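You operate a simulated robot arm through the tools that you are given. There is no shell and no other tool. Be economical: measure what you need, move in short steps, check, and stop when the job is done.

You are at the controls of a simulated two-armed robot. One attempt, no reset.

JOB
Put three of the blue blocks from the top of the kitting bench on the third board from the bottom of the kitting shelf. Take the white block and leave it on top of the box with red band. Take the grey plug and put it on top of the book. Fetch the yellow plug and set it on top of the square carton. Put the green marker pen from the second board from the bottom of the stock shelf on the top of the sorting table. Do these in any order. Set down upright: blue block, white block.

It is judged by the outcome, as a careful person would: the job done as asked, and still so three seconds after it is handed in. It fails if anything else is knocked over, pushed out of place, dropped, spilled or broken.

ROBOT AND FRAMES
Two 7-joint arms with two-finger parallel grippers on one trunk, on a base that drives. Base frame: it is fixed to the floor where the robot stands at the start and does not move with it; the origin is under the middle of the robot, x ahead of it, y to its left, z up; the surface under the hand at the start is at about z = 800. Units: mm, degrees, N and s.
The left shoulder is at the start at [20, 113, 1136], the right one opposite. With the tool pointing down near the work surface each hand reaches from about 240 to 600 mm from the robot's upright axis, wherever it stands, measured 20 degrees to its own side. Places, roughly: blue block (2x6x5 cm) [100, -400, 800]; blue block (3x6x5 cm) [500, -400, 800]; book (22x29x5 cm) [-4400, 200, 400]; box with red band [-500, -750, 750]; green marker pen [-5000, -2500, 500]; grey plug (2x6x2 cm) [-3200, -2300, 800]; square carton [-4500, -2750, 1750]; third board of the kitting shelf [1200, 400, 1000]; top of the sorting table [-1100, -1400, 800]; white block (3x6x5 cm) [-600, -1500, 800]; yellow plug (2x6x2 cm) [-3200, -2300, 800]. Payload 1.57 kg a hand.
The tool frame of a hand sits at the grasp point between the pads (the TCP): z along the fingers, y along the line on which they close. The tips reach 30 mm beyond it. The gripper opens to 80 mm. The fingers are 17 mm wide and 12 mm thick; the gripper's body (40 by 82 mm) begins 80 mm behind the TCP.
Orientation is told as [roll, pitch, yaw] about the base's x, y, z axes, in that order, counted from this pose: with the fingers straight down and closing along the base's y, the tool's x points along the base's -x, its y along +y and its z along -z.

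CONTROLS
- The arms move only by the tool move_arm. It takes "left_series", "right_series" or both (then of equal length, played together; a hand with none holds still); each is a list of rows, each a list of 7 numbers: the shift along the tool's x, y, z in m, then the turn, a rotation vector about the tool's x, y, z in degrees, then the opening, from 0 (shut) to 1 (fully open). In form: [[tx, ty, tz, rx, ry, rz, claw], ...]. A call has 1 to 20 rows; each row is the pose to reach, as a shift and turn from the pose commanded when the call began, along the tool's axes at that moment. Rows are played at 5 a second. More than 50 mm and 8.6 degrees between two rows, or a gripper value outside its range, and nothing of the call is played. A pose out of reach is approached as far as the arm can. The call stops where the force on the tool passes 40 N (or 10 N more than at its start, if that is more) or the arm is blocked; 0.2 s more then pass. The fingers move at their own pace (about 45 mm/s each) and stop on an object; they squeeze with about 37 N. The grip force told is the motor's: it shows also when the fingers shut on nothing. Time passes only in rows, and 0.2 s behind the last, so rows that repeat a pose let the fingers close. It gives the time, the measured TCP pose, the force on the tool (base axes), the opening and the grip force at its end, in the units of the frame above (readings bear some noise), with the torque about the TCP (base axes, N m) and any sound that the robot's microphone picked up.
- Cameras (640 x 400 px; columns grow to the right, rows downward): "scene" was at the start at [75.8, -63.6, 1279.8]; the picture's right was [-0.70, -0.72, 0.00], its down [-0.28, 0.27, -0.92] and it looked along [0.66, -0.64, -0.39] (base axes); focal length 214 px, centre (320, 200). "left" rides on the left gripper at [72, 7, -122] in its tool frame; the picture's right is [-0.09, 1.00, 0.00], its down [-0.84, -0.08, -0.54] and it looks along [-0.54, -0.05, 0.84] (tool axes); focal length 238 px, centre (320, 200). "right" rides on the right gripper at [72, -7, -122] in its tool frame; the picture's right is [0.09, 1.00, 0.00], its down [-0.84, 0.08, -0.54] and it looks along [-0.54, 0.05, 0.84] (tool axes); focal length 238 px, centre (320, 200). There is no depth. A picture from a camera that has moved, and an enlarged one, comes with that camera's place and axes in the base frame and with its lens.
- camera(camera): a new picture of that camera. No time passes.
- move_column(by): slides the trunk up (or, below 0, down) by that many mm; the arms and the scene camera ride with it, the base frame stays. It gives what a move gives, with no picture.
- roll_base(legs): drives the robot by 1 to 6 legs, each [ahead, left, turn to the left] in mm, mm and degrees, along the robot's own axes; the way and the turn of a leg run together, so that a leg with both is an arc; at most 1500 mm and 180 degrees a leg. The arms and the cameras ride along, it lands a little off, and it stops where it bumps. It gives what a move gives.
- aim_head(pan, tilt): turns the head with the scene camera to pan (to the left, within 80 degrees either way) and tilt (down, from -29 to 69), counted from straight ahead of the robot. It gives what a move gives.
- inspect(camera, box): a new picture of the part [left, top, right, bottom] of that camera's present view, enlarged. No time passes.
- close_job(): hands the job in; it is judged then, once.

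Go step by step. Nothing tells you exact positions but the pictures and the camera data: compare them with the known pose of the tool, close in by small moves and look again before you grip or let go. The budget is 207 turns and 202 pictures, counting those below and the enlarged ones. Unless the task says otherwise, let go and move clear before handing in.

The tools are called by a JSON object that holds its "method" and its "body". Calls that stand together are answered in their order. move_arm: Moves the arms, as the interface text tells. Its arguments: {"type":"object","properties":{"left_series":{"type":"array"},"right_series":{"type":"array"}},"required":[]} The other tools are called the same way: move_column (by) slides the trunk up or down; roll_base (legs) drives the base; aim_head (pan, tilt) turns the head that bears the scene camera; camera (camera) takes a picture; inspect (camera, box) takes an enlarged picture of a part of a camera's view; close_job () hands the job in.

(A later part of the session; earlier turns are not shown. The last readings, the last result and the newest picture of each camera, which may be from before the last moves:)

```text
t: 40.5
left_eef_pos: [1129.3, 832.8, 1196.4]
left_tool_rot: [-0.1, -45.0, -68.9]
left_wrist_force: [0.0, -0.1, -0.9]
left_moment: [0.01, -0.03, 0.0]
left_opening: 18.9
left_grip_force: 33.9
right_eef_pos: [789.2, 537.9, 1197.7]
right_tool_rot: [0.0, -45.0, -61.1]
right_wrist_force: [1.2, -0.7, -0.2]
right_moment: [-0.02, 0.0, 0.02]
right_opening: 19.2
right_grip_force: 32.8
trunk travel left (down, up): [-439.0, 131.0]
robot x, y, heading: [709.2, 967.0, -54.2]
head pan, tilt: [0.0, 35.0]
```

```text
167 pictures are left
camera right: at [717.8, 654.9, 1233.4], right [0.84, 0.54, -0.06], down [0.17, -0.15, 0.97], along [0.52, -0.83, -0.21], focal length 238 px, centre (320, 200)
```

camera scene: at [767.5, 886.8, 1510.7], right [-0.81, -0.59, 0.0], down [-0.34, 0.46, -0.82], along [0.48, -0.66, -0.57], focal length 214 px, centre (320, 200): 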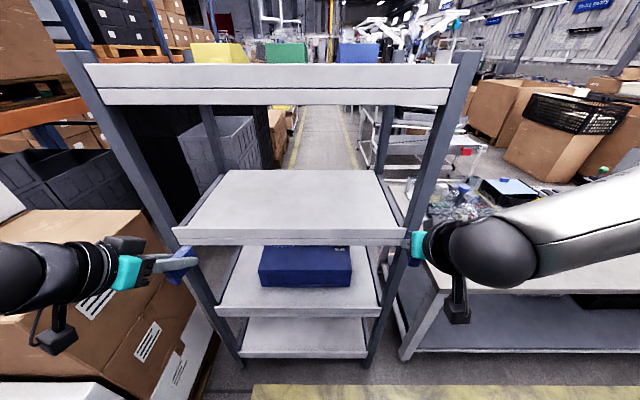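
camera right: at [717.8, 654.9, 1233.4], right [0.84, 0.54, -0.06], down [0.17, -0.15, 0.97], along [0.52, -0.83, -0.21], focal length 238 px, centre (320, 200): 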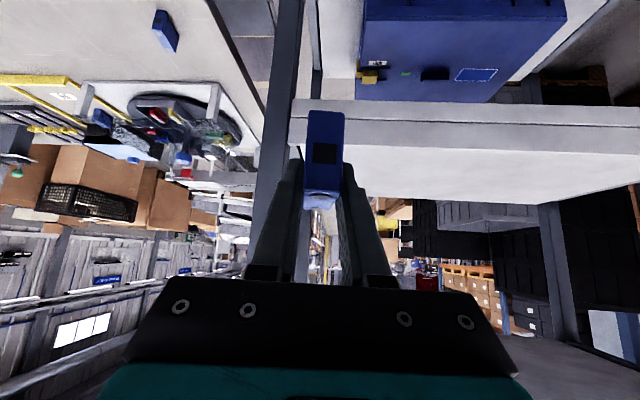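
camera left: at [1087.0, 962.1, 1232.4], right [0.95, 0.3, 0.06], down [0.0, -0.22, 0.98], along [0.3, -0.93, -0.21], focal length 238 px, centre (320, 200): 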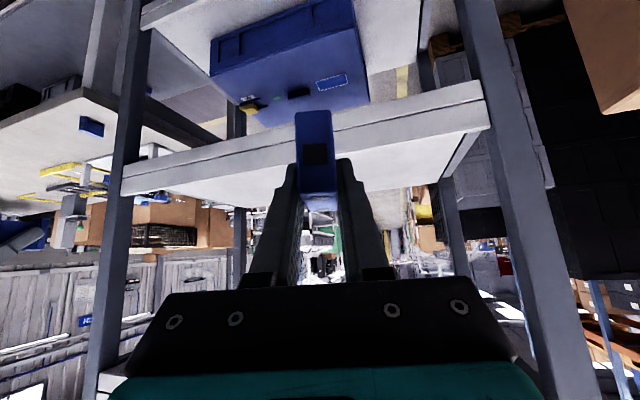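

{"method": "inspect", "body": {"camera": "right", "box": [260, 60, 420, 160]}}

{"method": "inspect", "body": {"camera": "scene", "box": [140, 150, 460, 270]}}

{"method": "inspect", "body": {"camera": "left", "box": [100, 60, 500, 220]}}

```text
4.00 times, centred on (340, 110) of right
camera zoom: at [717.8, 654.9, 1233.4], right [0.84, 0.54, -0.06], down [0.17, -0.15, 0.97], along [0.52, -0.83, -0.21], focal length 953 px, centre (240, 560)
```

zoom: 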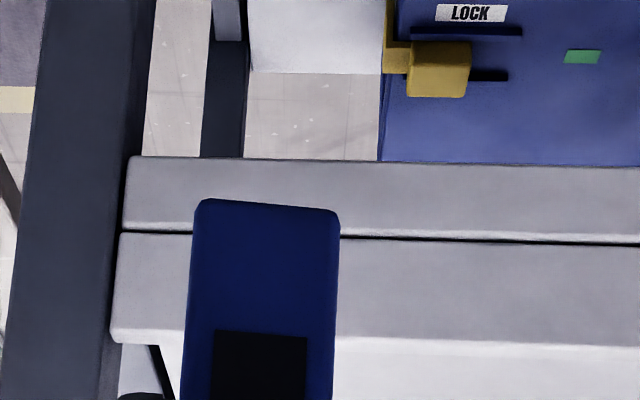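

```text
2.00 times, centred on (300, 210) of scene
camera zoom: at [767.5, 886.8, 1510.7], right [-0.81, -0.59, 0.0], down [-0.34, 0.46, -0.82], along [0.48, -0.66, -0.57], focal length 429 px, centre (360, 180)
```

zoom: 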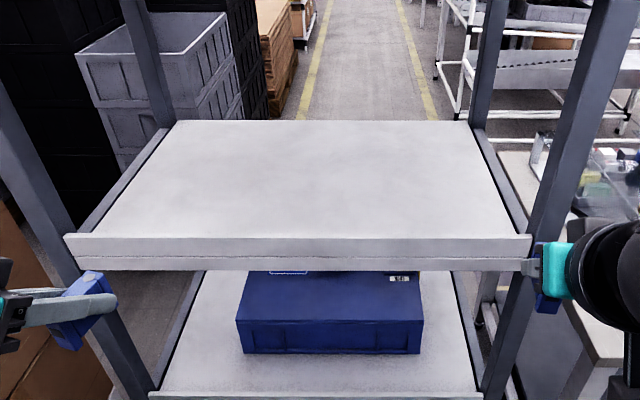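

```text
1.60 times, centred on (300, 140) of left
camera zoom: at [1087.0, 962.1, 1232.4], right [0.95, 0.3, 0.06], down [0.0, -0.22, 0.98], along [0.3, -0.93, -0.21], focal length 381 px, centre (352, 296)
```

zoom: 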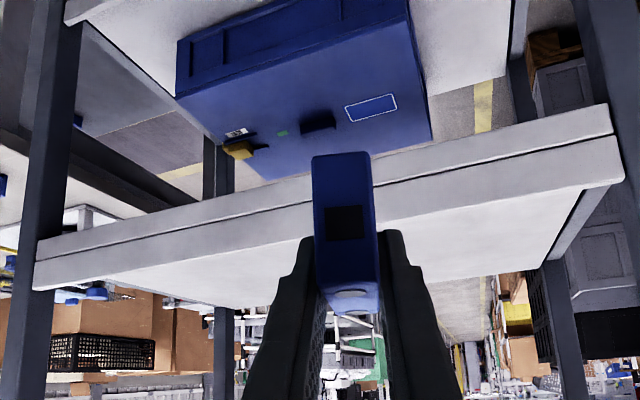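

Board 3's top is at z≈1093, its front edge from (836,377) to (1374,769). I'll edge left and drive forward so both blocks come over the board.

{"method": "roll_base", "body": {"legs": [[0, 40, 0], [200, 0, 0]]}}

{"method": "camera", "body": {"camera": "scene"}}

```text
t: 42.6
left_eef_pos: [1278.5, 695.4, 1195.7]
left_tool_rot: [-0.1, -45.0, -68.9]
left_wrist_force: [0.2, 0.3, -0.1]
left_moment: [-0.01, 0.01, 0.0]
left_opening: 18.7
left_grip_force: 33.1
right_eef_pos: [938.0, 400.1, 1196.9]
right_tool_rot: [0.0, -44.9, -61.0]
right_wrist_force: [0.1, -0.7, -0.8]
right_moment: [-0.01, 0.01, -0.02]
right_opening: 19.2
right_grip_force: 33.0
trunk travel left (down, up): [-439.0, 131.0]
robot x, y, heading: [855.0, 829.7, -54.2]
head pan, tilt: [0.0, 35.0]
```

```text
163 pictures are left
camera scene: at [916.4, 749.3, 1510.6], right [-0.81, -0.59, 0.0], down [-0.34, 0.46, -0.82], along [0.48, -0.66, -0.57], focal length 214 px, centre (320, 200)
```

scene: 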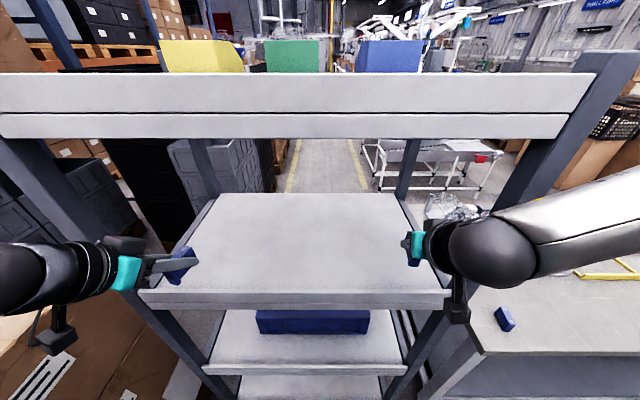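

{"method": "move_arm", "body": {"left_series": [[-0.011, -0.012, 0.027, 0, 0, 0, 0], [-0.022, -0.024, 0.054, 0, 0, 0, 0], [-0.033, -0.037, 0.081, 0, 0, 0, 0], [-0.0433, -0.0489, 0.1084, 0, 0, 0, 0]], "right_series": [[0.001, 0.025, 0.015, 0, 0, 0, 0], [0.002, 0.05, 0.031, 0, 0, 0, 0], [0.003, 0.075, 0.046, 0, 0, 0, 0], [0.0042, 0.0999, 0.0622, 0, 0, 0, 0]]}}

{"method": "camera", "body": {"camera": "scene"}}

{"method": "camera", "body": {"camera": "left"}}

{"method": "camera", "body": {"camera": "right"}}

```text
t: 43.6
left_eef_pos: [1271.2, 577.1, 1150.9]
left_tool_rot: [0.0, -45.0, -69.1]
left_wrist_force: [1.0, 0.5, 0.9]
left_moment: [0.01, -0.01, 0.01]
left_opening: 19.0
left_grip_force: 33.7
right_eef_pos: [1021.0, 400.4, 1168.0]
right_tool_rot: [0.1, -44.9, -61.0]
right_wrist_force: [0.0, -0.2, -0.8]
right_moment: [0.01, -0.02, 0.02]
right_opening: 18.9
right_grip_force: 33.4
right hand out of reach, approached as far as the arm can: row 3, 4
trunk travel left (down, up): [-439.0, 131.0]
robot x, y, heading: [854.6, 825.5, -54.0]
head pan, tilt: [0.0, 35.0]
```

```text
162 pictures are left
camera scene: at [915.8, 749.4, 1510.7], right [-0.81, -0.59, 0.0], down [-0.34, 0.46, -0.82], along [0.48, -0.66, -0.57], focal length 214 px, centre (320, 200)
```

scene: 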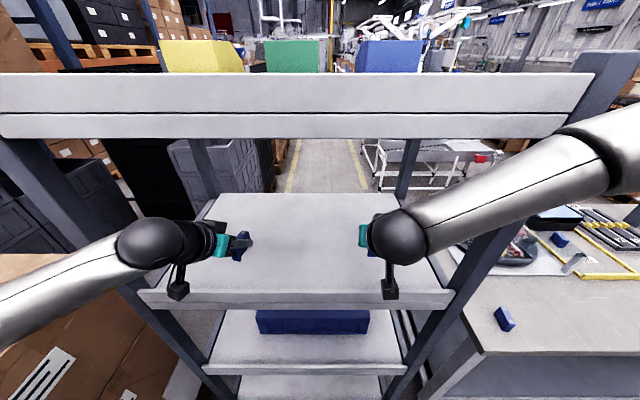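

```text
161 pictures are left
camera left: at [1228.4, 707.4, 1186.2], right [0.95, 0.3, 0.06], down [0.0, -0.22, 0.97], along [0.3, -0.93, -0.21], focal length 238 px, centre (320, 200)
```

left: 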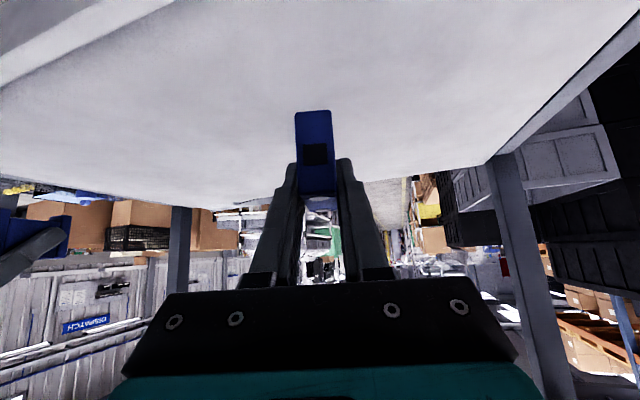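

```text
160 pictures are left
camera right: at [950.0, 518.4, 1204.0], right [0.84, 0.54, -0.06], down [0.17, -0.15, 0.97], along [0.52, -0.83, -0.21], focal length 238 px, centre (320, 200)
```

right: 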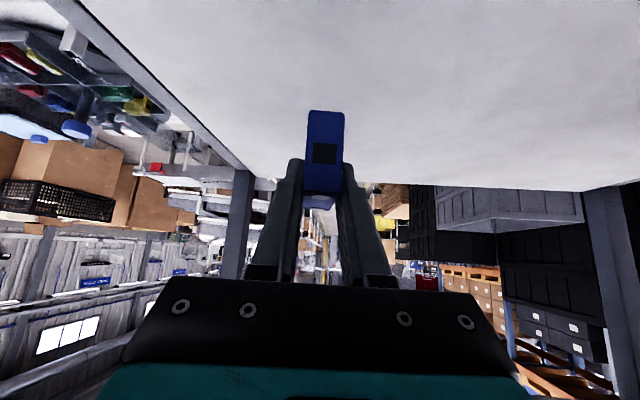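

Right needs trunk help to go lower, so I'll set the left block first in small downward steps.

{"method": "move_arm", "body": {"left_series": [[0.0057, 0, 0.0057, 0, 0, 0, 0], [0.0113, 0, 0.0113, 0, 0, 0, 0], [0.0134, 0, 0.0134, 0, 0, 0, 0]]}}

{"method": "inspect", "body": {"camera": "left", "box": [240, 80, 400, 180]}}

{"method": "inspect", "body": {"camera": "scene", "box": [160, 190, 320, 290]}}

```text
t: 44.4
left_eef_pos: [1270.5, 578.0, 1131.1]
left_tool_rot: [-0.1, -45.0, -69.1]
left_wrist_force: [0.3, -0.4, -0.3]
left_moment: [-0.02, -0.02, -0.03]
left_opening: 19.4
left_grip_force: 33.1
right_eef_pos: [1021.4, 401.4, 1167.2]
right_tool_rot: [0.1, -44.8, -61.0]
right_wrist_force: [-0.5, 0.0, -0.1]
right_moment: [0.01, -0.03, 0.01]
right_opening: 19.3
right_grip_force: 32.8
trunk travel left (down, up): [-439.0, 131.0]
robot x, y, heading: [858.1, 828.3, -53.9]
head pan, tilt: [0.0, 35.0]
```

```text
4.00 times, centred on (320, 130) of left
camera zoom: at [1228.2, 707.9, 1167.3], right [0.95, 0.3, 0.06], down [0.0, -0.22, 0.98], along [0.3, -0.93, -0.21], focal length 953 px, centre (320, 480)
```

zoom: 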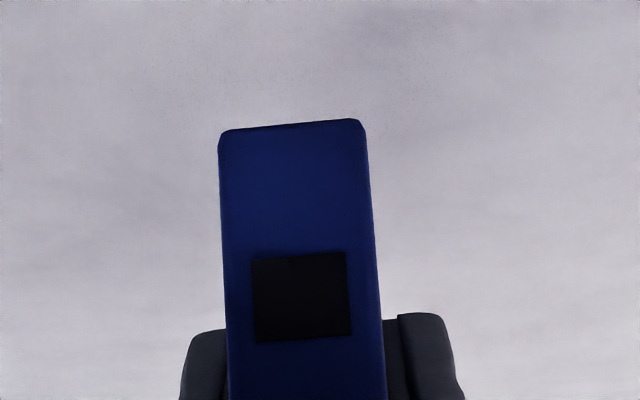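

```text
4.00 times, centred on (240, 240) of scene
camera zoom: at [916.0, 750.0, 1510.7], right [-0.81, -0.59, 0.0], down [-0.34, 0.46, -0.82], along [0.48, -0.66, -0.57], focal length 858 px, centre (640, 40)
```

zoom: 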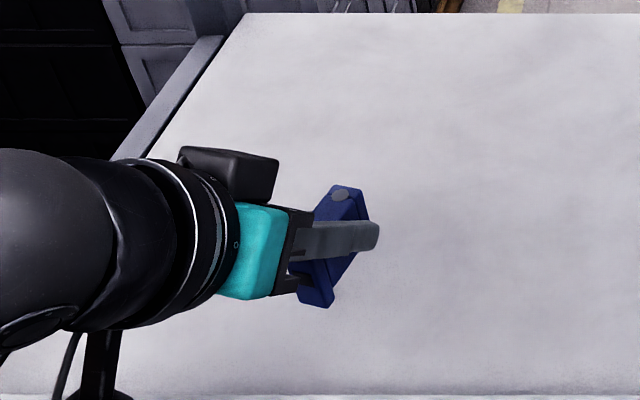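

{"method": "move_arm", "body": {"left_series": [[0.0014, 0, 0.0014, 0, 0, 0, 0], [0.0028, 0, 0.0028, 0, 0, 0, 0], [0.0042, 0, 0.0042, 0, 0, 0, 0]]}}

```text
t: 45.2
left_eef_pos: [1270.7, 577.7, 1124.9]
left_tool_rot: [0.0, -45.0, -68.9]
left_wrist_force: [-0.1, -0.2, -0.1]
left_moment: [0.03, -0.05, 0.02]
left_opening: 19.0
left_grip_force: 33.4
right_eef_pos: [1022.2, 401.7, 1167.6]
right_tool_rot: [0.1, -44.9, -61.1]
right_wrist_force: [0.4, -0.8, -0.8]
right_moment: [0.0, 0.02, -0.01]
right_opening: 19.0
right_grip_force: 33.1
trunk travel left (down, up): [-439.0, 131.0]
robot x, y, heading: [854.6, 831.1, -53.6]
head pan, tilt: [0.0, 35.0]
```

{"method": "move_arm", "body": {"left_series": [[0.0014, 0, 0.0014, 0, 0, 0, 0], [0.0028, 0, 0.0028, 0, 0, 0, 0], [0.0042, 0, 0.0042, 0, 0, 0, 0]]}}

{"method": "inspect", "body": {"camera": "left", "box": [240, 80, 400, 180]}}

```text
t: 46.0
left_eef_pos: [1270.5, 577.4, 1119.5]
left_tool_rot: [-0.1, -45.1, -68.9]
left_wrist_force: [-0.9, 0.0, -1.6]
left_moment: [-0.02, -0.03, -0.01]
left_opening: 19.1
left_grip_force: 33.0
right_eef_pos: [1021.1, 401.2, 1168.1]
right_tool_rot: [0.0, -44.8, -61.0]
right_wrist_force: [-0.1, 0.4, -0.5]
right_moment: [0.02, 0.02, 0.02]
right_opening: 19.2
right_grip_force: 32.9
trunk travel left (down, up): [-439.0, 131.0]
robot x, y, heading: [858.3, 829.9, -53.9]
head pan, tilt: [0.0, 35.0]
```

```text
4.00 times, centred on (320, 130) of left
camera zoom: at [1228.4, 707.9, 1155.6], right [0.95, 0.3, 0.06], down [0.0, -0.22, 0.98], along [0.3, -0.93, -0.21], focal length 953 px, centre (320, 480)
```

zoom: 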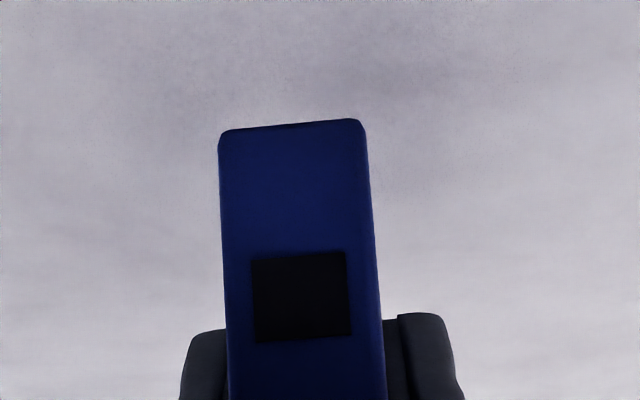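

{"method": "move_arm", "body": {"left_series": [[0.001, 0, 0.001, 0, 0, 0, 0], [0.002, 0, 0.002, 0, 0, 0, 0], [0.003, 0, 0.003, 0, 0, 0, 0]]}}

```text
t: 46.8
left_eef_pos: [1271.1, 577.6, 1115.6]
left_tool_rot: [-0.1, -44.9, -68.9]
left_wrist_force: [0.1, -0.1, -1.0]
left_moment: [0.01, -0.01, 0.01]
left_opening: 19.2
left_grip_force: 33.2
right_eef_pos: [1020.4, 401.2, 1168.7]
right_tool_rot: [0.1, -44.8, -61.1]
right_wrist_force: [-0.2, -0.4, 0.2]
right_moment: [0.01, 0.0, -0.01]
right_opening: 19.1
right_grip_force: 33.8
trunk travel left (down, up): [-439.0, 131.0]
robot x, y, heading: [855.6, 830.3, -54.3]
head pan, tilt: [0.0, 35.0]
```

{"method": "move_arm", "body": {"left_series": [[0.001, 0, 0.001, 0, 0, 0, 0], [0.002, 0, 0.002, 0, 0, 0, 0], [0.003, 0, 0.003, 0, 0, 0, 0], [0.004, 0, 0.004, 0, 0, 0, 0]]}}

{"method": "inspect", "body": {"camera": "scene", "box": [160, 190, 320, 290]}}

```text
t: 47.8
left_eef_pos: [1270.7, 577.2, 1109.7]
left_tool_rot: [-0.1, -45.1, -68.9]
left_wrist_force: [0.2, 0.8, 0.3]
left_moment: [0.01, 0.0, 0.03]
left_opening: 18.9
left_grip_force: 33.1
right_eef_pos: [1021.9, 401.2, 1168.6]
right_tool_rot: [0.0, -45.0, -60.9]
right_wrist_force: [0.1, -0.5, -0.7]
right_moment: [0.01, 0.02, 0.01]
right_opening: 19.0
right_grip_force: 32.8
trunk travel left (down, up): [-439.0, 131.0]
robot x, y, heading: [856.5, 829.4, -54.1]
head pan, tilt: [0.0, 35.0]
```

```text
4.00 times, centred on (240, 240) of scene
camera zoom: at [916.0, 750.2, 1510.7], right [-0.81, -0.59, 0.0], down [-0.34, 0.46, -0.82], along [0.48, -0.66, -0.57], focal length 858 px, centre (640, 40)
```

zoom: 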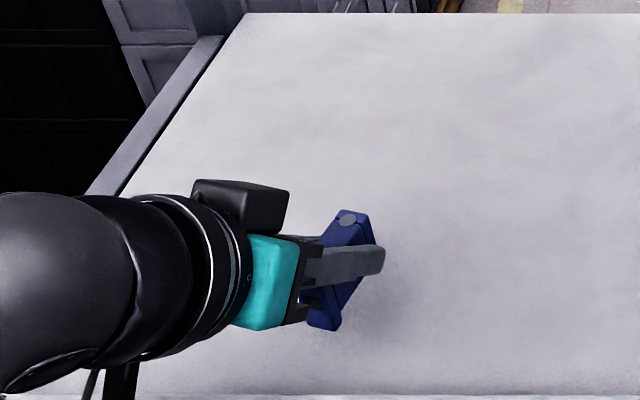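

{"method": "move_arm", "body": {"left_series": [[0.001, 0, 0.001, 0, 0, 0, 0], [0.002, 0, 0.002, 0, 0, 0, 0], [0.003, 0, 0.003, 0, 0, 0, 0], [0.004, 0, 0.004, 0, 0, 0, 0], [0.005, 0, 0.005, 0, 0, 0, 0]]}}

{"method": "inspect", "body": {"camera": "scene", "box": [160, 190, 320, 290]}}

```text
t: 49.0
left_eef_pos: [1270.1, 578.0, 1103.1]
left_tool_rot: [-0.2, -45.0, -68.9]
left_wrist_force: [0.3, -0.4, -0.4]
left_moment: [-0.01, -0.01, -0.01]
left_opening: 19.1
left_grip_force: 33.5
right_eef_pos: [1021.3, 402.1, 1168.1]
right_tool_rot: [0.2, -44.9, -60.9]
right_wrist_force: [0.2, 0.5, -0.5]
right_moment: [0.0, -0.01, 0.01]
right_opening: 19.2
right_grip_force: 33.3
trunk travel left (down, up): [-439.0, 131.0]
robot x, y, heading: [853.6, 828.1, -54.2]
head pan, tilt: [0.0, 35.0]
```

```text
4.00 times, centred on (240, 240) of scene
camera zoom: at [916.0, 750.2, 1510.7], right [-0.81, -0.59, 0.0], down [-0.34, 0.46, -0.82], along [0.48, -0.66, -0.57], focal length 858 px, centre (640, 40)
```

zoom: 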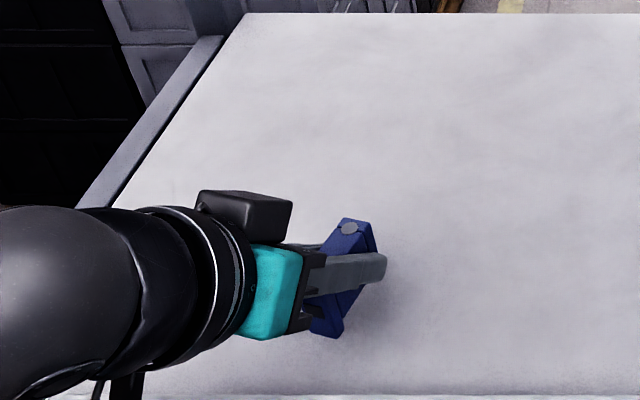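

{"method": "move_arm", "body": {"left_series": [[0.001, 0, 0.001, 0, 0, 0, 0], [0.002, 0, 0.002, 0, 0, 0, 0], [0.003, 0, 0.003, 0, 0, 0, 0], [0.004, 0, 0.004, 0, 0, 0, 0], [0.005, 0, 0.005, 0, 0, 0, 0], [0.006, 0, 0.006, 0, 0, 0, 0]]}}

{"method": "inspect", "body": {"camera": "scene", "box": [160, 190, 320, 290]}}

```text
t: 50.4
left_eef_pos: [1269.8, 576.9, 1094.0]
left_tool_rot: [-0.2, -45.0, -69.0]
left_wrist_force: [-0.2, 0.1, -0.9]
left_moment: [0.03, 0.02, -0.01]
left_opening: 19.1
left_grip_force: 33.3
right_eef_pos: [1022.6, 401.2, 1168.3]
right_tool_rot: [0.1, -44.8, -60.9]
right_wrist_force: [0.5, 0.4, -0.2]
right_moment: [-0.01, 0.02, 0.0]
right_opening: 19.0
right_grip_force: 33.4
trunk travel left (down, up): [-439.0, 131.0]
robot x, y, heading: [859.2, 831.1, -53.9]
head pan, tilt: [0.0, 35.0]
```

```text
4.00 times, centred on (240, 240) of scene
camera zoom: at [916.0, 750.2, 1510.7], right [-0.81, -0.59, 0.0], down [-0.34, 0.46, -0.82], along [0.48, -0.66, -0.57], focal length 858 px, centre (640, 40)
```

zoom: 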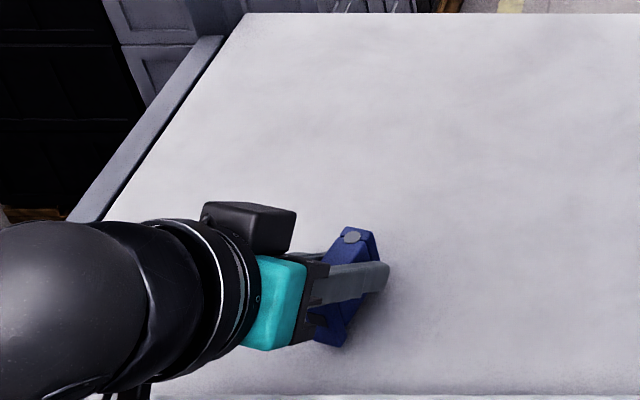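

{"method": "inspect", "body": {"camera": "left", "box": [160, 60, 480, 260]}}

{"method": "camera", "body": {"camera": "right"}}

{"method": "camera", "body": {"camera": "scene"}}

```text
2.00 times, centred on (320, 160) of left
camera zoom: at [1228.4, 707.8, 1130.2], right [0.95, 0.3, 0.06], down [0.0, -0.22, 0.98], along [0.3, -0.93, -0.21], focal length 477 px, centre (320, 280)
```

zoom: 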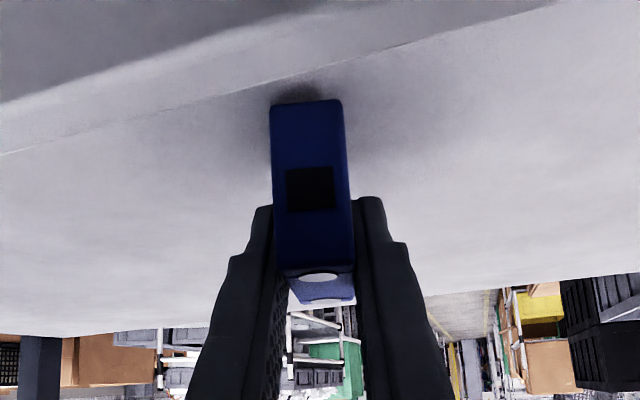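

```text
152 pictures are left
camera right: at [949.9, 518.8, 1204.3], right [0.84, 0.54, -0.06], down [0.17, -0.15, 0.97], along [0.52, -0.83, -0.21], focal length 238 px, centre (320, 200)
```

right: 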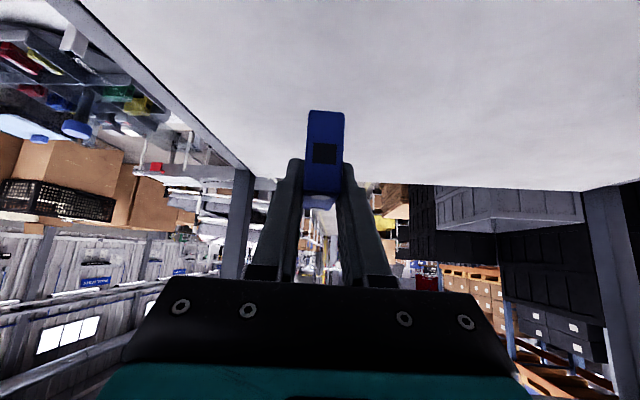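

```text
151 pictures are left
camera scene: at [916.0, 750.2, 1510.7], right [-0.81, -0.59, 0.0], down [-0.34, 0.46, -0.82], along [0.48, -0.66, -0.57], focal length 214 px, centre (320, 200)
```

scene: 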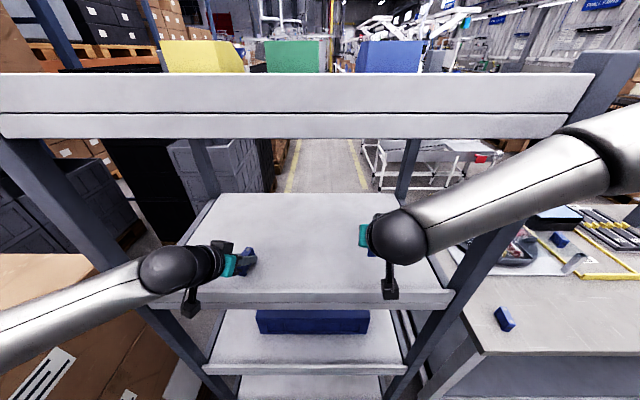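

{"method": "move_arm", "body": {"left_series": [[0.001, 0, 0.001, 0, 0, 0, 0], [0.002, 0, 0.002, 0, 0, 0, 0], [0.003, 0, 0.003, 0, 0, 0, 0], [0.004, 0, 0.004, 0, 0, 0, 0], [0.005, 0, 0.005, 0, 0, 0, 0], [0.006, 0, 0.006, 0, 0, 0, 0]]}}

{"method": "inspect", "body": {"camera": "left", "box": [160, 60, 480, 260]}}

```text
t: 51.8
left_eef_pos: [1270.0, 576.8, 1086.7]
left_tool_rot: [-0.1, -45.3, -69.0]
left_wrist_force: [0.3, 1.7, 12.2]
left_moment: [0.37, 0.1, 0.0]
left_opening: 19.1
left_grip_force: 33.1
right_eef_pos: [1020.6, 402.2, 1168.9]
right_tool_rot: [0.1, -45.2, -61.2]
right_wrist_force: [-1.0, -0.1, -0.3]
right_moment: [0.01, 0.03, 0.0]
right_opening: 19.0
right_grip_force: 33.1
trunk travel left (down, up): [-439.0, 131.0]
robot x, y, heading: [855.9, 826.7, -54.1]
head pan, tilt: [0.0, 35.0]
```

```text
2.00 times, centred on (320, 160) of left
camera zoom: at [1228.0, 707.6, 1123.4], right [0.95, 0.3, 0.07], down [0.0, -0.22, 0.98], along [0.3, -0.93, -0.21], focal length 477 px, centre (320, 280)
```

zoom: 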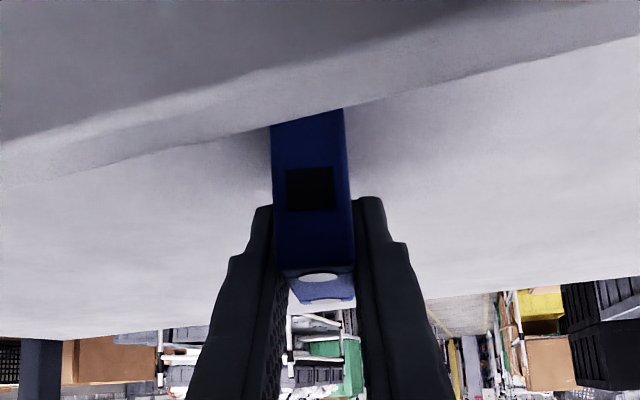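

Contact at TCP z≈1087 (board ≈1050 behind a raised lip). Releasing B and withdrawing up and back.

{"method": "move_arm", "body": {"left_series": [[-0.001, 0, -0.001, 0, 0, 0, 0], [-0.001, 0, -0.001, 0, 0, 0, 1], [-0.001, 0, -0.001, 0, 0, 0, 1], [-0.001, 0, -0.001, 0, 0, 0, 1], [-0.001, 0, -0.001, 0, 0, 0, 1], [-0.001, 0, -0.001, 0, 0, 0, 1], [-0.001, 0, -0.03, 0, 0, 0, 1], [-0.001, 0, -0.07, 0, 0, 0, 1], [-0.001, 0, -0.12, 0, 0, 0, 1]]}}

{"method": "camera", "body": {"camera": "left"}}

{"method": "camera", "body": {"camera": "scene"}}

```text
t: 53.8
left_eef_pos: [1245.4, 653.2, 1168.5]
left_tool_rot: [-0.2, -44.9, -68.9]
left_wrist_force: [0.2, 0.0, -0.3]
left_moment: [0.01, 0.01, -0.01]
left_opening: 79.9
left_grip_force: 0.1
left hand out of reach, approached as far as the arm can: row 9
right_eef_pos: [1021.3, 402.1, 1168.7]
right_tool_rot: [0.1, -45.0, -61.0]
right_wrist_force: [0.5, -0.8, 0.4]
right_moment: [0.03, -0.01, 0.01]
right_opening: 19.2
right_grip_force: 33.3
trunk travel left (down, up): [-439.0, 131.0]
robot x, y, heading: [857.1, 826.1, -53.9]
head pan, tilt: [0.0, 35.0]
```

```text
149 pictures are left
camera left: at [1203.0, 782.9, 1205.2], right [0.95, 0.29, 0.06], down [0.01, -0.22, 0.97], along [0.3, -0.93, -0.21], focal length 238 px, centre (320, 200)
```

left: 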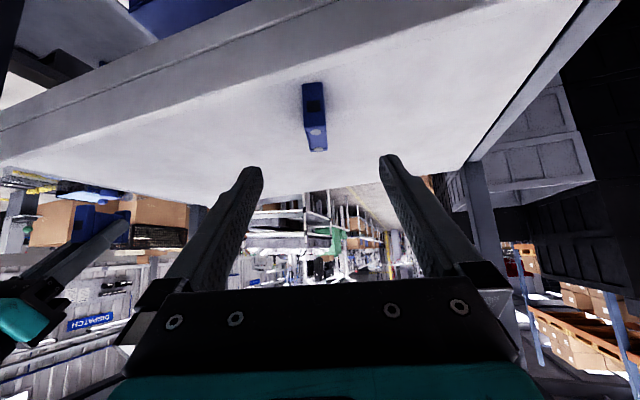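

```text
148 pictures are left
camera scene: at [915.6, 751.0, 1510.8], right [-0.81, -0.59, 0.0], down [-0.34, 0.46, -0.82], along [0.48, -0.66, -0.57], focal length 214 px, centre (320, 200)
```

scene: 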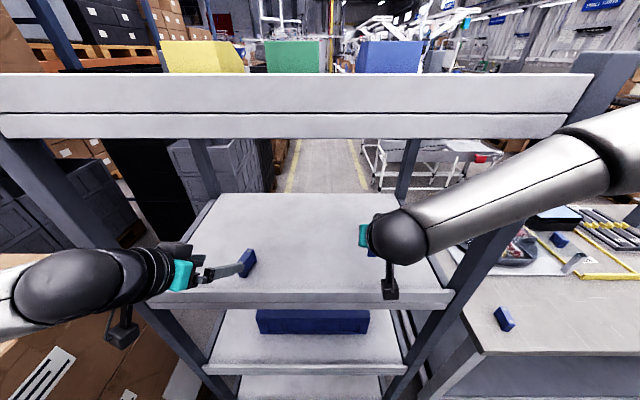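

B stands upright on the board. Raising the left hand, then lowering the right block with the trunk.

{"method": "move_arm", "body": {"left_series": [[-0.03, 0.0, -0.03, 0, 0, 0, 1], [-0.06, 0.0, -0.06, 0, 0, 0, 1]]}}

{"method": "move_column", "body": {"by": -65}}

{"method": "inspect", "body": {"camera": "right", "box": [160, 60, 480, 260]}}

{"method": "camera", "body": {"camera": "scene"}}

```text
t: 54.4
left_eef_pos: [1254.4, 647.0, 1255.2]
left_tool_rot: [-0.1, -44.9, -69.1]
left_wrist_force: [0.8, 0.8, 0.5]
left_moment: [-0.03, 0.02, 0.02]
left_opening: 80.0
left_grip_force: 0.0
left hand out of reach, approached as far as the arm can: row 1, 2
right_eef_pos: [1021.0, 401.8, 1167.9]
right_tool_rot: [0.1, -44.9, -61.0]
right_wrist_force: [-0.1, -0.2, -0.4]
right_moment: [-0.02, 0.01, 0.03]
right_opening: 19.1
right_grip_force: 32.9
trunk travel left (down, up): [-439.0, 131.0]
robot x, y, heading: [859.1, 828.6, -54.0]
head pan, tilt: [0.0, 35.0]
```

```text
t: 55.5
left_eef_pos: [1254.6, 646.7, 1189.7]
left_tool_rot: [-0.1, -45.1, -69.0]
left_wrist_force: [-0.7, 0.6, -0.3]
left_moment: [-0.01, 0.0, 0.02]
left_opening: 79.7
left_grip_force: 0.1
right_eef_pos: [1022.5, 402.3, 1104.0]
right_tool_rot: [0.2, -45.0, -61.0]
right_wrist_force: [0.2, 0.3, -0.2]
right_moment: [-0.02, 0.01, 0.03]
right_opening: 19.1
right_grip_force: 33.2
trunk travel left (down, up): [-374.0, 196.0]
robot x, y, heading: [857.2, 828.7, -53.8]
head pan, tilt: [0.0, 35.0]
```

```text
2.00 times, centred on (320, 160) of right
camera zoom: at [949.8, 519.0, 1139.4], right [0.84, 0.54, -0.06], down [0.17, -0.15, 0.97], along [0.52, -0.83, -0.21], focal length 477 px, centre (320, 280)
```

zoom: 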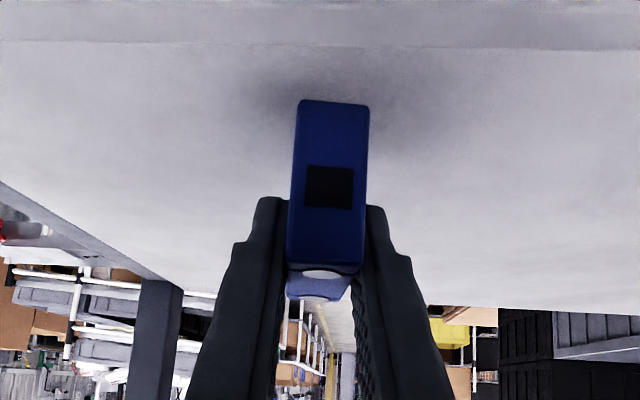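

```text
146 pictures are left
camera scene: at [915.8, 750.3, 1445.7], right [-0.81, -0.59, 0.0], down [-0.34, 0.46, -0.82], along [0.48, -0.66, -0.57], focal length 214 px, centre (320, 200)
```

scene: 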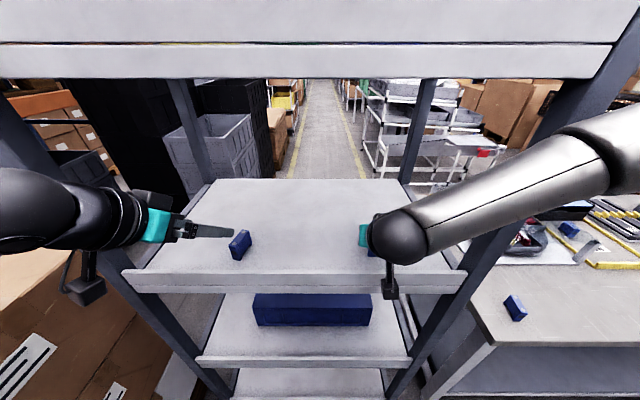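

{"method": "move_column", "body": {"by": -10}}

{"method": "move_column", "body": {"by": -3}}

{"method": "move_column", "body": {"by": -2}}

```text
t: 56.0
left_eef_pos: [1254.9, 646.3, 1179.7]
left_tool_rot: [-0.1, -44.9, -69.0]
left_wrist_force: [0.4, -1.0, -0.2]
left_moment: [-0.02, -0.02, -0.02]
left_opening: 80.2
left_grip_force: 0.1
right_eef_pos: [1022.8, 401.6, 1092.2]
right_tool_rot: [0.0, -44.7, -60.9]
right_wrist_force: [0.1, 0.1, 0.0]
right_moment: [-0.04, -0.01, 0.01]
right_opening: 19.1
right_grip_force: 33.3
trunk travel left (down, up): [-364.0, 206.0]
robot x, y, heading: [859.2, 829.2, -54.1]
head pan, tilt: [0.0, 35.0]
```

```text
t: 56.6
left_eef_pos: [1255.0, 646.7, 1176.1]
left_tool_rot: [0.0, -44.9, -68.9]
left_wrist_force: [-0.5, -0.2, -0.4]
left_moment: [-0.01, -0.02, 0.0]
left_opening: 80.1
left_grip_force: 0.0
right_eef_pos: [1022.2, 401.9, 1090.3]
right_tool_rot: [0.0, -44.9, -61.0]
right_wrist_force: [-0.5, -0.2, 0.0]
right_moment: [-0.02, 0.01, 0.01]
right_opening: 19.2
right_grip_force: 33.1
trunk travel left (down, up): [-361.0, 209.0]
robot x, y, heading: [857.0, 830.7, -54.2]
head pan, tilt: [0.0, 35.0]
```

```text
t: 57.1
left_eef_pos: [1254.0, 646.8, 1175.4]
left_tool_rot: [-0.1, -44.9, -69.1]
left_wrist_force: [0.6, -0.5, -0.3]
left_moment: [-0.02, 0.0, 0.03]
left_opening: 80.0
left_grip_force: 0.1
right_eef_pos: [1021.7, 402.2, 1088.7]
right_tool_rot: [0.1, -45.1, -61.1]
right_wrist_force: [-1.1, -0.1, 7.4]
right_moment: [0.18, 0.15, -0.03]
right_opening: 19.1
right_grip_force: 33.1
trunk travel left (down, up): [-359.0, 211.0]
robot x, y, heading: [856.8, 829.9, -54.1]
head pan, tilt: [0.0, 35.0]
```

Contact (7 N). Releasing C and withdrawing the right hand up and back.

{"method": "move_arm", "body": {"right_series": [[0, 0, 0, 0, 0, 0, 1], [0, 0, 0, 0, 0, 0, 1], [0, 0, 0, 0, 0, 0, 1], [0, 0, 0, 0, 0, 0, 1], [0, 0, 0, 0, 0, 0, 1], [0, 0, -0.03, 0, 0, 0, 1], [0, 0, -0.07, 0, 0, 0, 1], [-0.01, 0, -0.11, 0, 0, 0, 1], [-0.02, -0.04, -0.11, 0, 0, 0, 1]]}}

{"method": "camera", "body": {"camera": "scene"}}

{"method": "camera", "body": {"camera": "right"}}

```text
t: 59.1
left_eef_pos: [1254.1, 646.3, 1175.5]
left_tool_rot: [-0.1, -45.0, -69.1]
left_wrist_force: [-0.8, -0.8, 0.4]
left_moment: [-0.01, -0.04, 0.02]
left_opening: 80.1
left_grip_force: 0.1
right_eef_pos: [966.0, 427.5, 1180.6]
right_tool_rot: [0.3, -44.8, -61.2]
right_wrist_force: [-0.1, -0.8, -1.5]
right_moment: [0.04, 0.01, 0.02]
right_opening: 80.2
right_grip_force: 0.0
right hand out of reach, approached as far as the arm can: row 8, 9
trunk travel left (down, up): [-359.0, 211.0]
robot x, y, heading: [857.6, 829.2, -53.9]
head pan, tilt: [0.0, 35.0]
```

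```text
145 pictures are left
camera scene: at [913.7, 749.1, 1430.7], right [-0.81, -0.59, 0.0], down [-0.34, 0.46, -0.82], along [0.48, -0.66, -0.57], focal length 214 px, centre (320, 200)
```

scene: 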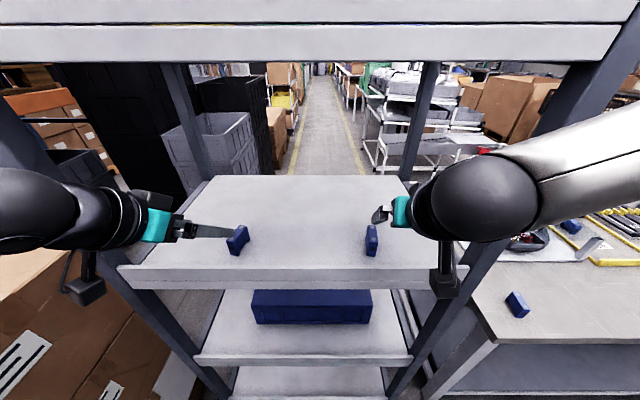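

```text
144 pictures are left
camera right: at [894.1, 543.7, 1218.3], right [0.84, 0.54, -0.06], down [0.17, -0.15, 0.97], along [0.52, -0.83, -0.22], focal length 238 px, centre (320, 200)
```

right: 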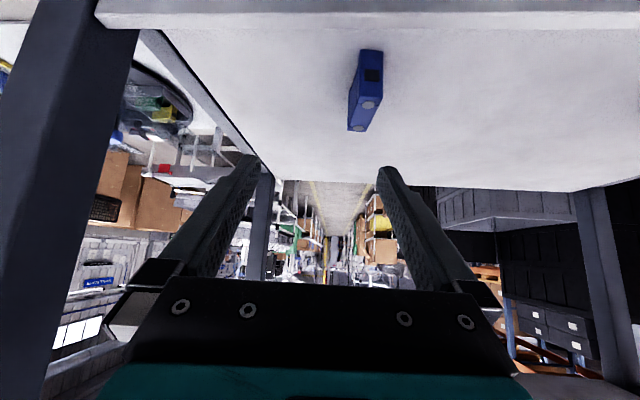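

C is upright too. Now for block A on the bench: back off, move right along the aisle, lower the trunk and close in with the left hand.

{"method": "roll_base", "body": {"legs": [[-230, 0, 0], [0, -770, 0]]}}

{"method": "move_column", "body": {"by": -209}}

{"method": "roll_base", "body": {"legs": [[170, 0, 0]]}}

{"method": "camera", "body": {"camera": "scene"}}

{"method": "camera", "body": {"camera": "left"}}

```text
t: 64.6
left_eef_pos: [496.6, 375.5, 1175.3]
left_tool_rot: [-0.2, -45.1, -68.5]
left_wrist_force: [0.4, 0.2, 0.8]
left_moment: [0.04, 0.01, 0.02]
left_opening: 80.1
left_grip_force: 0.0
right_eef_pos: [212.2, 153.8, 1181.1]
right_tool_rot: [0.2, -44.8, -60.7]
right_wrist_force: [-0.4, 0.4, -1.2]
right_moment: [0.01, -0.01, 0.0]
right_opening: 80.2
right_grip_force: 0.0
trunk travel left (down, up): [-359.0, 211.0]
robot x, y, heading: [100.4, 554.8, -53.4]
head pan, tilt: [0.0, 35.0]
```

```text
t: 66.8
left_eef_pos: [497.9, 375.2, 966.1]
left_tool_rot: [-0.1, -45.0, -68.5]
left_wrist_force: [0.4, -0.6, -0.6]
left_moment: [0.0, -0.04, 0.01]
left_opening: 79.8
left_grip_force: 0.0
right_eef_pos: [212.8, 152.8, 973.2]
right_tool_rot: [0.0, -44.9, -60.6]
right_wrist_force: [0.8, -0.4, 0.1]
right_moment: [-0.01, 0.02, 0.02]
right_opening: 80.3
right_grip_force: 0.0
trunk travel left (down, up): [-150.0, 420.0]
robot x, y, heading: [102.8, 555.3, -53.6]
head pan, tilt: [0.0, 35.0]
```

```text
t: 68.3
left_eef_pos: [598.4, 239.2, 965.5]
left_tool_rot: [0.0, -45.0, -68.4]
left_wrist_force: [0.4, 0.7, -0.1]
left_moment: [-0.02, 0.01, 0.03]
left_opening: 80.0
left_grip_force: 0.0
right_eef_pos: [314.4, 17.8, 973.2]
right_tool_rot: [0.0, -44.8, -60.5]
right_wrist_force: [1.0, -0.2, 0.1]
right_moment: [0.0, 0.0, 0.02]
right_opening: 79.9
right_grip_force: 0.0
trunk travel left (down, up): [-150.0, 420.0]
robot x, y, heading: [204.0, 419.2, -53.7]
head pan, tilt: [0.0, 35.0]
```

```text
143 pictures are left
camera scene: at [259.1, 339.4, 1221.6], right [-0.8, -0.6, 0.0], down [-0.34, 0.46, -0.82], along [0.49, -0.66, -0.57], focal length 214 px, centre (320, 200)
```

scene: 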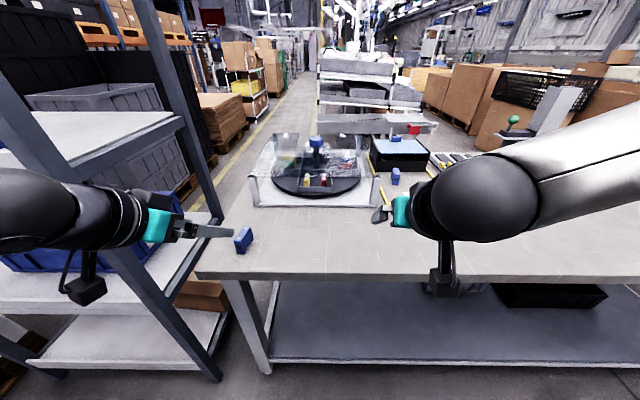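

```text
142 pictures are left
camera left: at [555.0, 368.7, 1001.7], right [0.95, 0.3, 0.06], down [0.01, -0.22, 0.97], along [0.31, -0.93, -0.21], focal length 238 px, centre (320, 200)
```

left: 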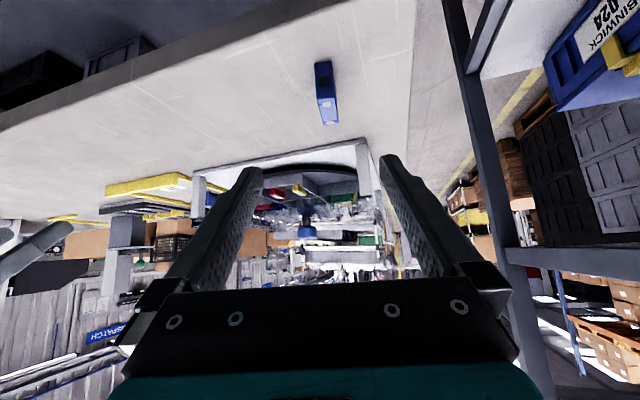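

{"method": "inspect", "body": {"camera": "left", "box": [260, 50, 388, 130]}}

```text
5.00 times, centred on (324, 90) of left
camera zoom: at [555.0, 368.7, 1001.7], right [0.95, 0.3, 0.06], down [0.01, -0.22, 0.97], along [0.31, -0.93, -0.21], focal length 1192 px, centre (300, 750)
```

zoom: 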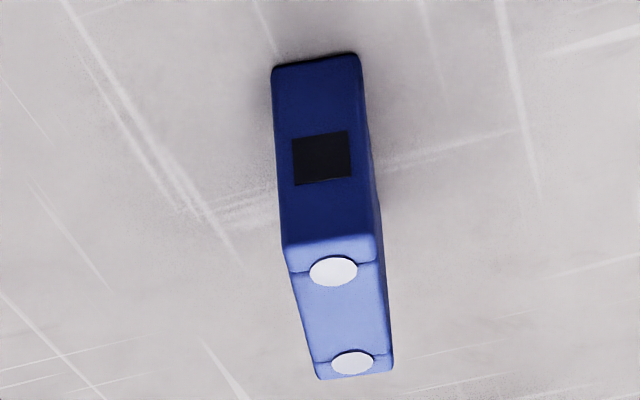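

{"method": "move_arm", "body": {"left_series": [[0.0133, 0.004, 0.03, -1.6, 0, -1.6, 1], [0.0133, 0.0093, 0.07, -3.3, 0, -3.3, 1], [0.0133, 0.0093, 0.11, -3.3, 0, -3.3, 1], [0.0133, 0.0093, 0.145, -3.3, 0, -3.3, 1], [0.0133, 0.0093, 0.167, -3.3, 0, -3.3, 1]]}}

{"method": "camera", "body": {"camera": "left"}}

{"method": "inspect", "body": {"camera": "scene", "box": [170, 190, 330, 290]}}

```text
t: 69.5
left_eef_pos: [646.8, 142.0, 838.8]
left_tool_rot: [0.0, -45.0, -63.9]
left_wrist_force: [-0.3, -0.3, 1.2]
left_moment: [0.01, 0.04, 0.02]
left_opening: 80.1
left_grip_force: 0.0
right_eef_pos: [313.4, 17.3, 972.9]
right_tool_rot: [0.0, -44.8, -60.5]
right_wrist_force: [0.0, 0.5, 0.3]
right_moment: [0.02, 0.0, 0.01]
right_opening: 79.9
right_grip_force: 0.0
trunk travel left (down, up): [-150.0, 420.0]
robot x, y, heading: [198.2, 416.8, -53.8]
head pan, tilt: [0.0, 35.0]
```

```text
140 pictures are left
camera left: at [592.6, 267.8, 874.1], right [0.92, 0.38, 0.06], down [0.02, -0.22, 0.97], along [0.39, -0.9, -0.21], focal length 238 px, centre (320, 200)
```

left: 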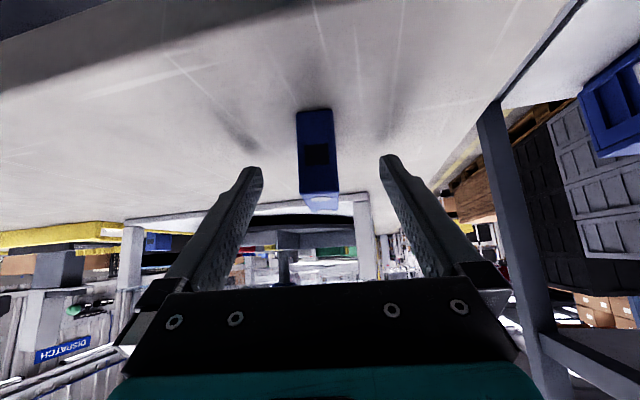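

```text
4.00 times, centred on (250, 240) of scene
camera zoom: at [258.9, 339.7, 1221.7], right [-0.8, -0.6, 0.0], down [-0.34, 0.46, -0.82], along [0.49, -0.66, -0.57], focal length 858 px, centre (600, 40)
```

zoom: 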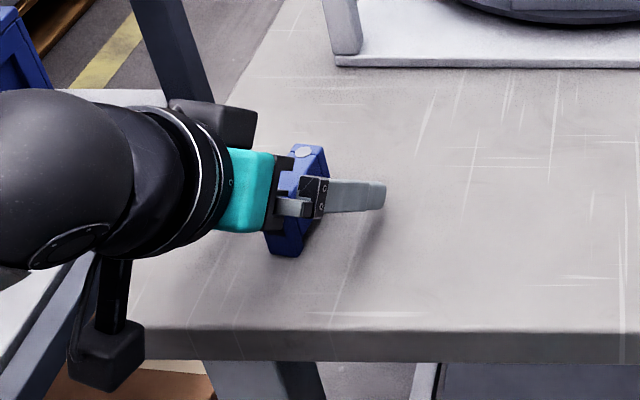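

Well placed around A. Closing, lifting, then returning to the shelf.

{"method": "move_arm", "body": {"left_series": [[0, 0, 0, 0, 0, 0, 0], [0, 0, 0, 0, 0, 0, 0], [0, 0, 0, 0, 0, 0, 0], [0, 0, 0, 0, 0, 0, 0], [0, 0, 0, 0, 0, 0, 0], [-0.02, 0, -0.02, 0, 0, 0, 0], [-0.05, 0, -0.05, 0, 0, 0, 0], [-0.08, 0, -0.09, 0, 0, 0, 0], [-0.09, 0, -0.13, 0, 0, 0, 0]]}}

{"method": "roll_base", "body": {"legs": [[-180, 0, 0]]}}

{"method": "move_column", "body": {"by": 240}}

{"method": "camera", "body": {"camera": "left"}}

```text
t: 71.5
left_eef_pos: [633.7, 166.8, 993.5]
left_tool_rot: [-0.2, -44.9, -63.8]
left_wrist_force: [-0.4, -0.4, -0.6]
left_moment: [-0.02, -0.03, 0.01]
left_opening: 18.9
left_grip_force: 32.9
right_eef_pos: [313.7, 17.4, 973.7]
right_tool_rot: [0.0, -44.8, -60.5]
right_wrist_force: [-0.1, 0.0, -0.3]
right_moment: [0.01, -0.04, 0.01]
right_opening: 80.0
right_grip_force: 0.0
trunk travel left (down, up): [-150.0, 420.0]
robot x, y, heading: [201.1, 415.8, -53.6]
head pan, tilt: [0.0, 35.0]
```

```text
t: 73.0
left_eef_pos: [527.8, 309.9, 994.0]
left_tool_rot: [-0.2, -45.1, -63.8]
left_wrist_force: [0.3, 0.4, -1.3]
left_moment: [0.0, -0.01, -0.02]
left_opening: 19.1
left_grip_force: 33.8
right_eef_pos: [206.9, 160.6, 972.9]
right_tool_rot: [0.1, -44.9, -60.5]
right_wrist_force: [0.1, 0.2, 0.4]
right_moment: [-0.02, 0.02, -0.01]
right_opening: 80.1
right_grip_force: 0.1
trunk travel left (down, up): [-150.0, 420.0]
robot x, y, heading: [92.5, 562.1, -53.4]
head pan, tilt: [0.0, 35.0]
```

```text
t: 75.5
left_eef_pos: [528.2, 309.7, 1232.3]
left_tool_rot: [-0.1, -45.0, -63.8]
left_wrist_force: [0.4, -0.1, -1.1]
left_moment: [0.0, -0.02, -0.01]
left_opening: 19.4
left_grip_force: 33.3
right_eef_pos: [208.5, 161.3, 1213.7]
right_tool_rot: [0.0, -44.7, -60.5]
right_wrist_force: [-1.0, 0.7, -0.2]
right_moment: [-0.01, -0.02, 0.02]
right_opening: 79.9
right_grip_force: 0.0
trunk travel left (down, up): [-390.0, 180.0]
robot x, y, heading: [97.0, 561.0, -53.2]
head pan, tilt: [0.0, 35.0]
```

```text
138 pictures are left
camera left: at [473.9, 435.5, 1269.3], right [0.92, 0.38, 0.06], down [0.02, -0.22, 0.97], along [0.38, -0.9, -0.21], focal length 238 px, centre (320, 200)
```

left: 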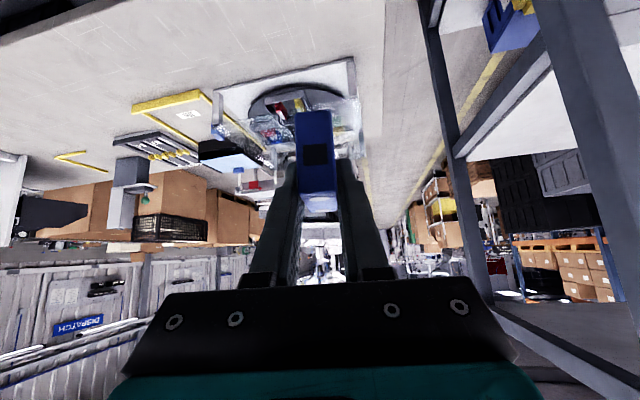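

A is held. Driving left along the aisle and then forward, placing the hands so neither meets the shelf posts.

{"method": "roll_base", "body": {"legs": [[0, 718, 0], [232, 0, 0]]}}

{"method": "camera", "body": {"camera": "scene"}}

```text
t: 80.8
left_eef_pos: [1248.7, 557.6, 1232.5]
left_tool_rot: [-0.2, -44.9, -63.7]
left_wrist_force: [0.0, -1.0, 0.1]
left_moment: [0.02, 0.01, -0.03]
left_opening: 18.9
left_grip_force: 33.2
right_eef_pos: [928.7, 407.1, 1212.3]
right_tool_rot: [0.0, -44.8, -60.4]
right_wrist_force: [-0.4, -0.4, -0.4]
right_moment: [-0.01, 0.0, 0.0]
right_opening: 79.9
right_grip_force: 0.1
trunk travel left (down, up): [-390.0, 180.0]
robot x, y, heading: [816.8, 807.4, -53.5]
head pan, tilt: [0.0, 35.0]
```

```text
137 pictures are left
camera scene: at [873.3, 729.3, 1461.6], right [-0.8, -0.6, 0.0], down [-0.34, 0.46, -0.82], along [0.49, -0.66, -0.57], focal length 214 px, centre (320, 200)
```

scene: 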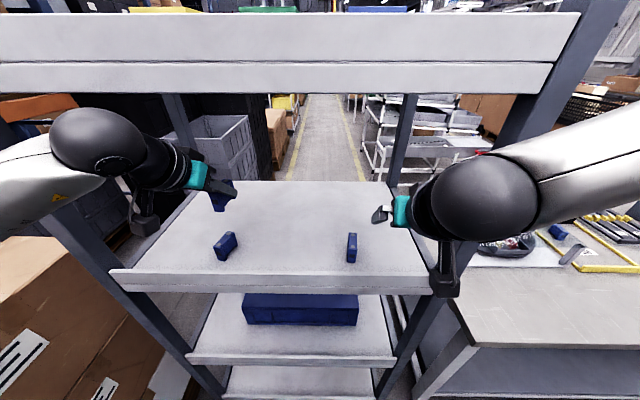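

{"method": "move_arm", "body": {"left_series": [[-0.006, -0.04, 0.006, 0, 0, 0, 0], [-0.012, -0.08, 0.012, 0, 0, 0, 0], [-0.0166, -0.1206, 0.0166, 0, 0, 0, 0], [0.014, -0.1206, 0.047, 0, 0, 0, 0], [0.044, -0.1206, 0.077, 0, 0, 0, 0], [0.064, -0.1206, 0.097, 0, 0, 0, 0], [0.078, -0.1206, 0.111, 0, 0, 0, 0]]}}

{"method": "camera", "body": {"camera": "scene"}}

{"method": "camera", "body": {"camera": "left"}}

```text
t: 82.4
left_eef_pos: [1150.7, 483.4, 1100.8]
left_tool_rot: [-0.2, -45.1, -63.6]
left_wrist_force: [0.0, 0.7, -0.1]
left_moment: [-0.02, 0.0, -0.01]
left_opening: 19.0
left_grip_force: 33.5
right_eef_pos: [927.3, 408.9, 1212.3]
right_tool_rot: [0.0, -44.8, -60.4]
right_wrist_force: [-0.1, 0.3, 0.8]
right_moment: [-0.04, 0.0, 0.02]
right_opening: 80.1
right_grip_force: 0.0
trunk travel left (down, up): [-390.0, 180.0]
robot x, y, heading: [815.7, 807.4, -53.6]
head pan, tilt: [0.0, 35.0]
```

```text
136 pictures are left
camera scene: at [872.6, 729.9, 1461.7], right [-0.8, -0.6, 0.0], down [-0.34, 0.46, -0.82], along [0.49, -0.66, -0.57], focal length 214 px, centre (320, 200)
```

scene: 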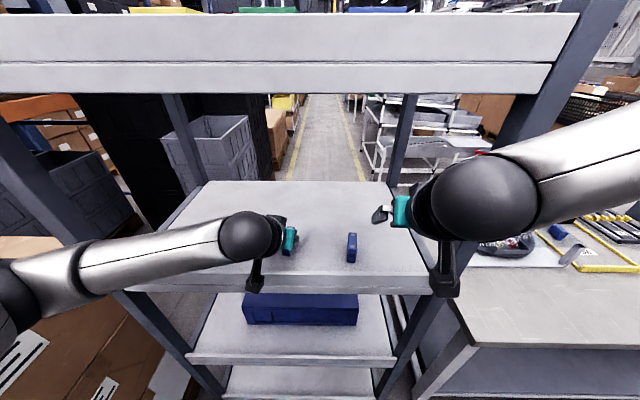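

```text
135 pictures are left
camera left: at [1096.6, 608.4, 1135.9], right [0.92, 0.38, 0.06], down [0.02, -0.22, 0.97], along [0.39, -0.9, -0.21], focal length 238 px, centre (320, 200)
```

left: 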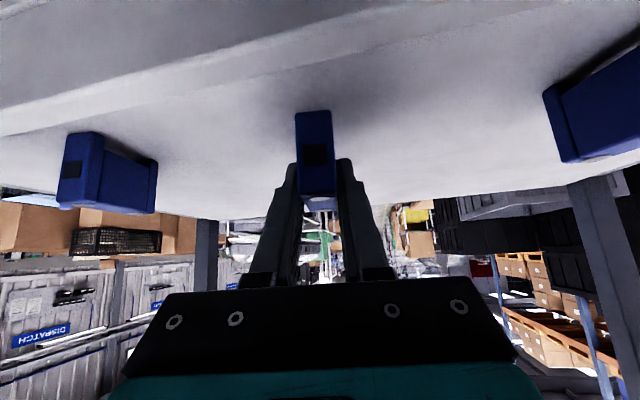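

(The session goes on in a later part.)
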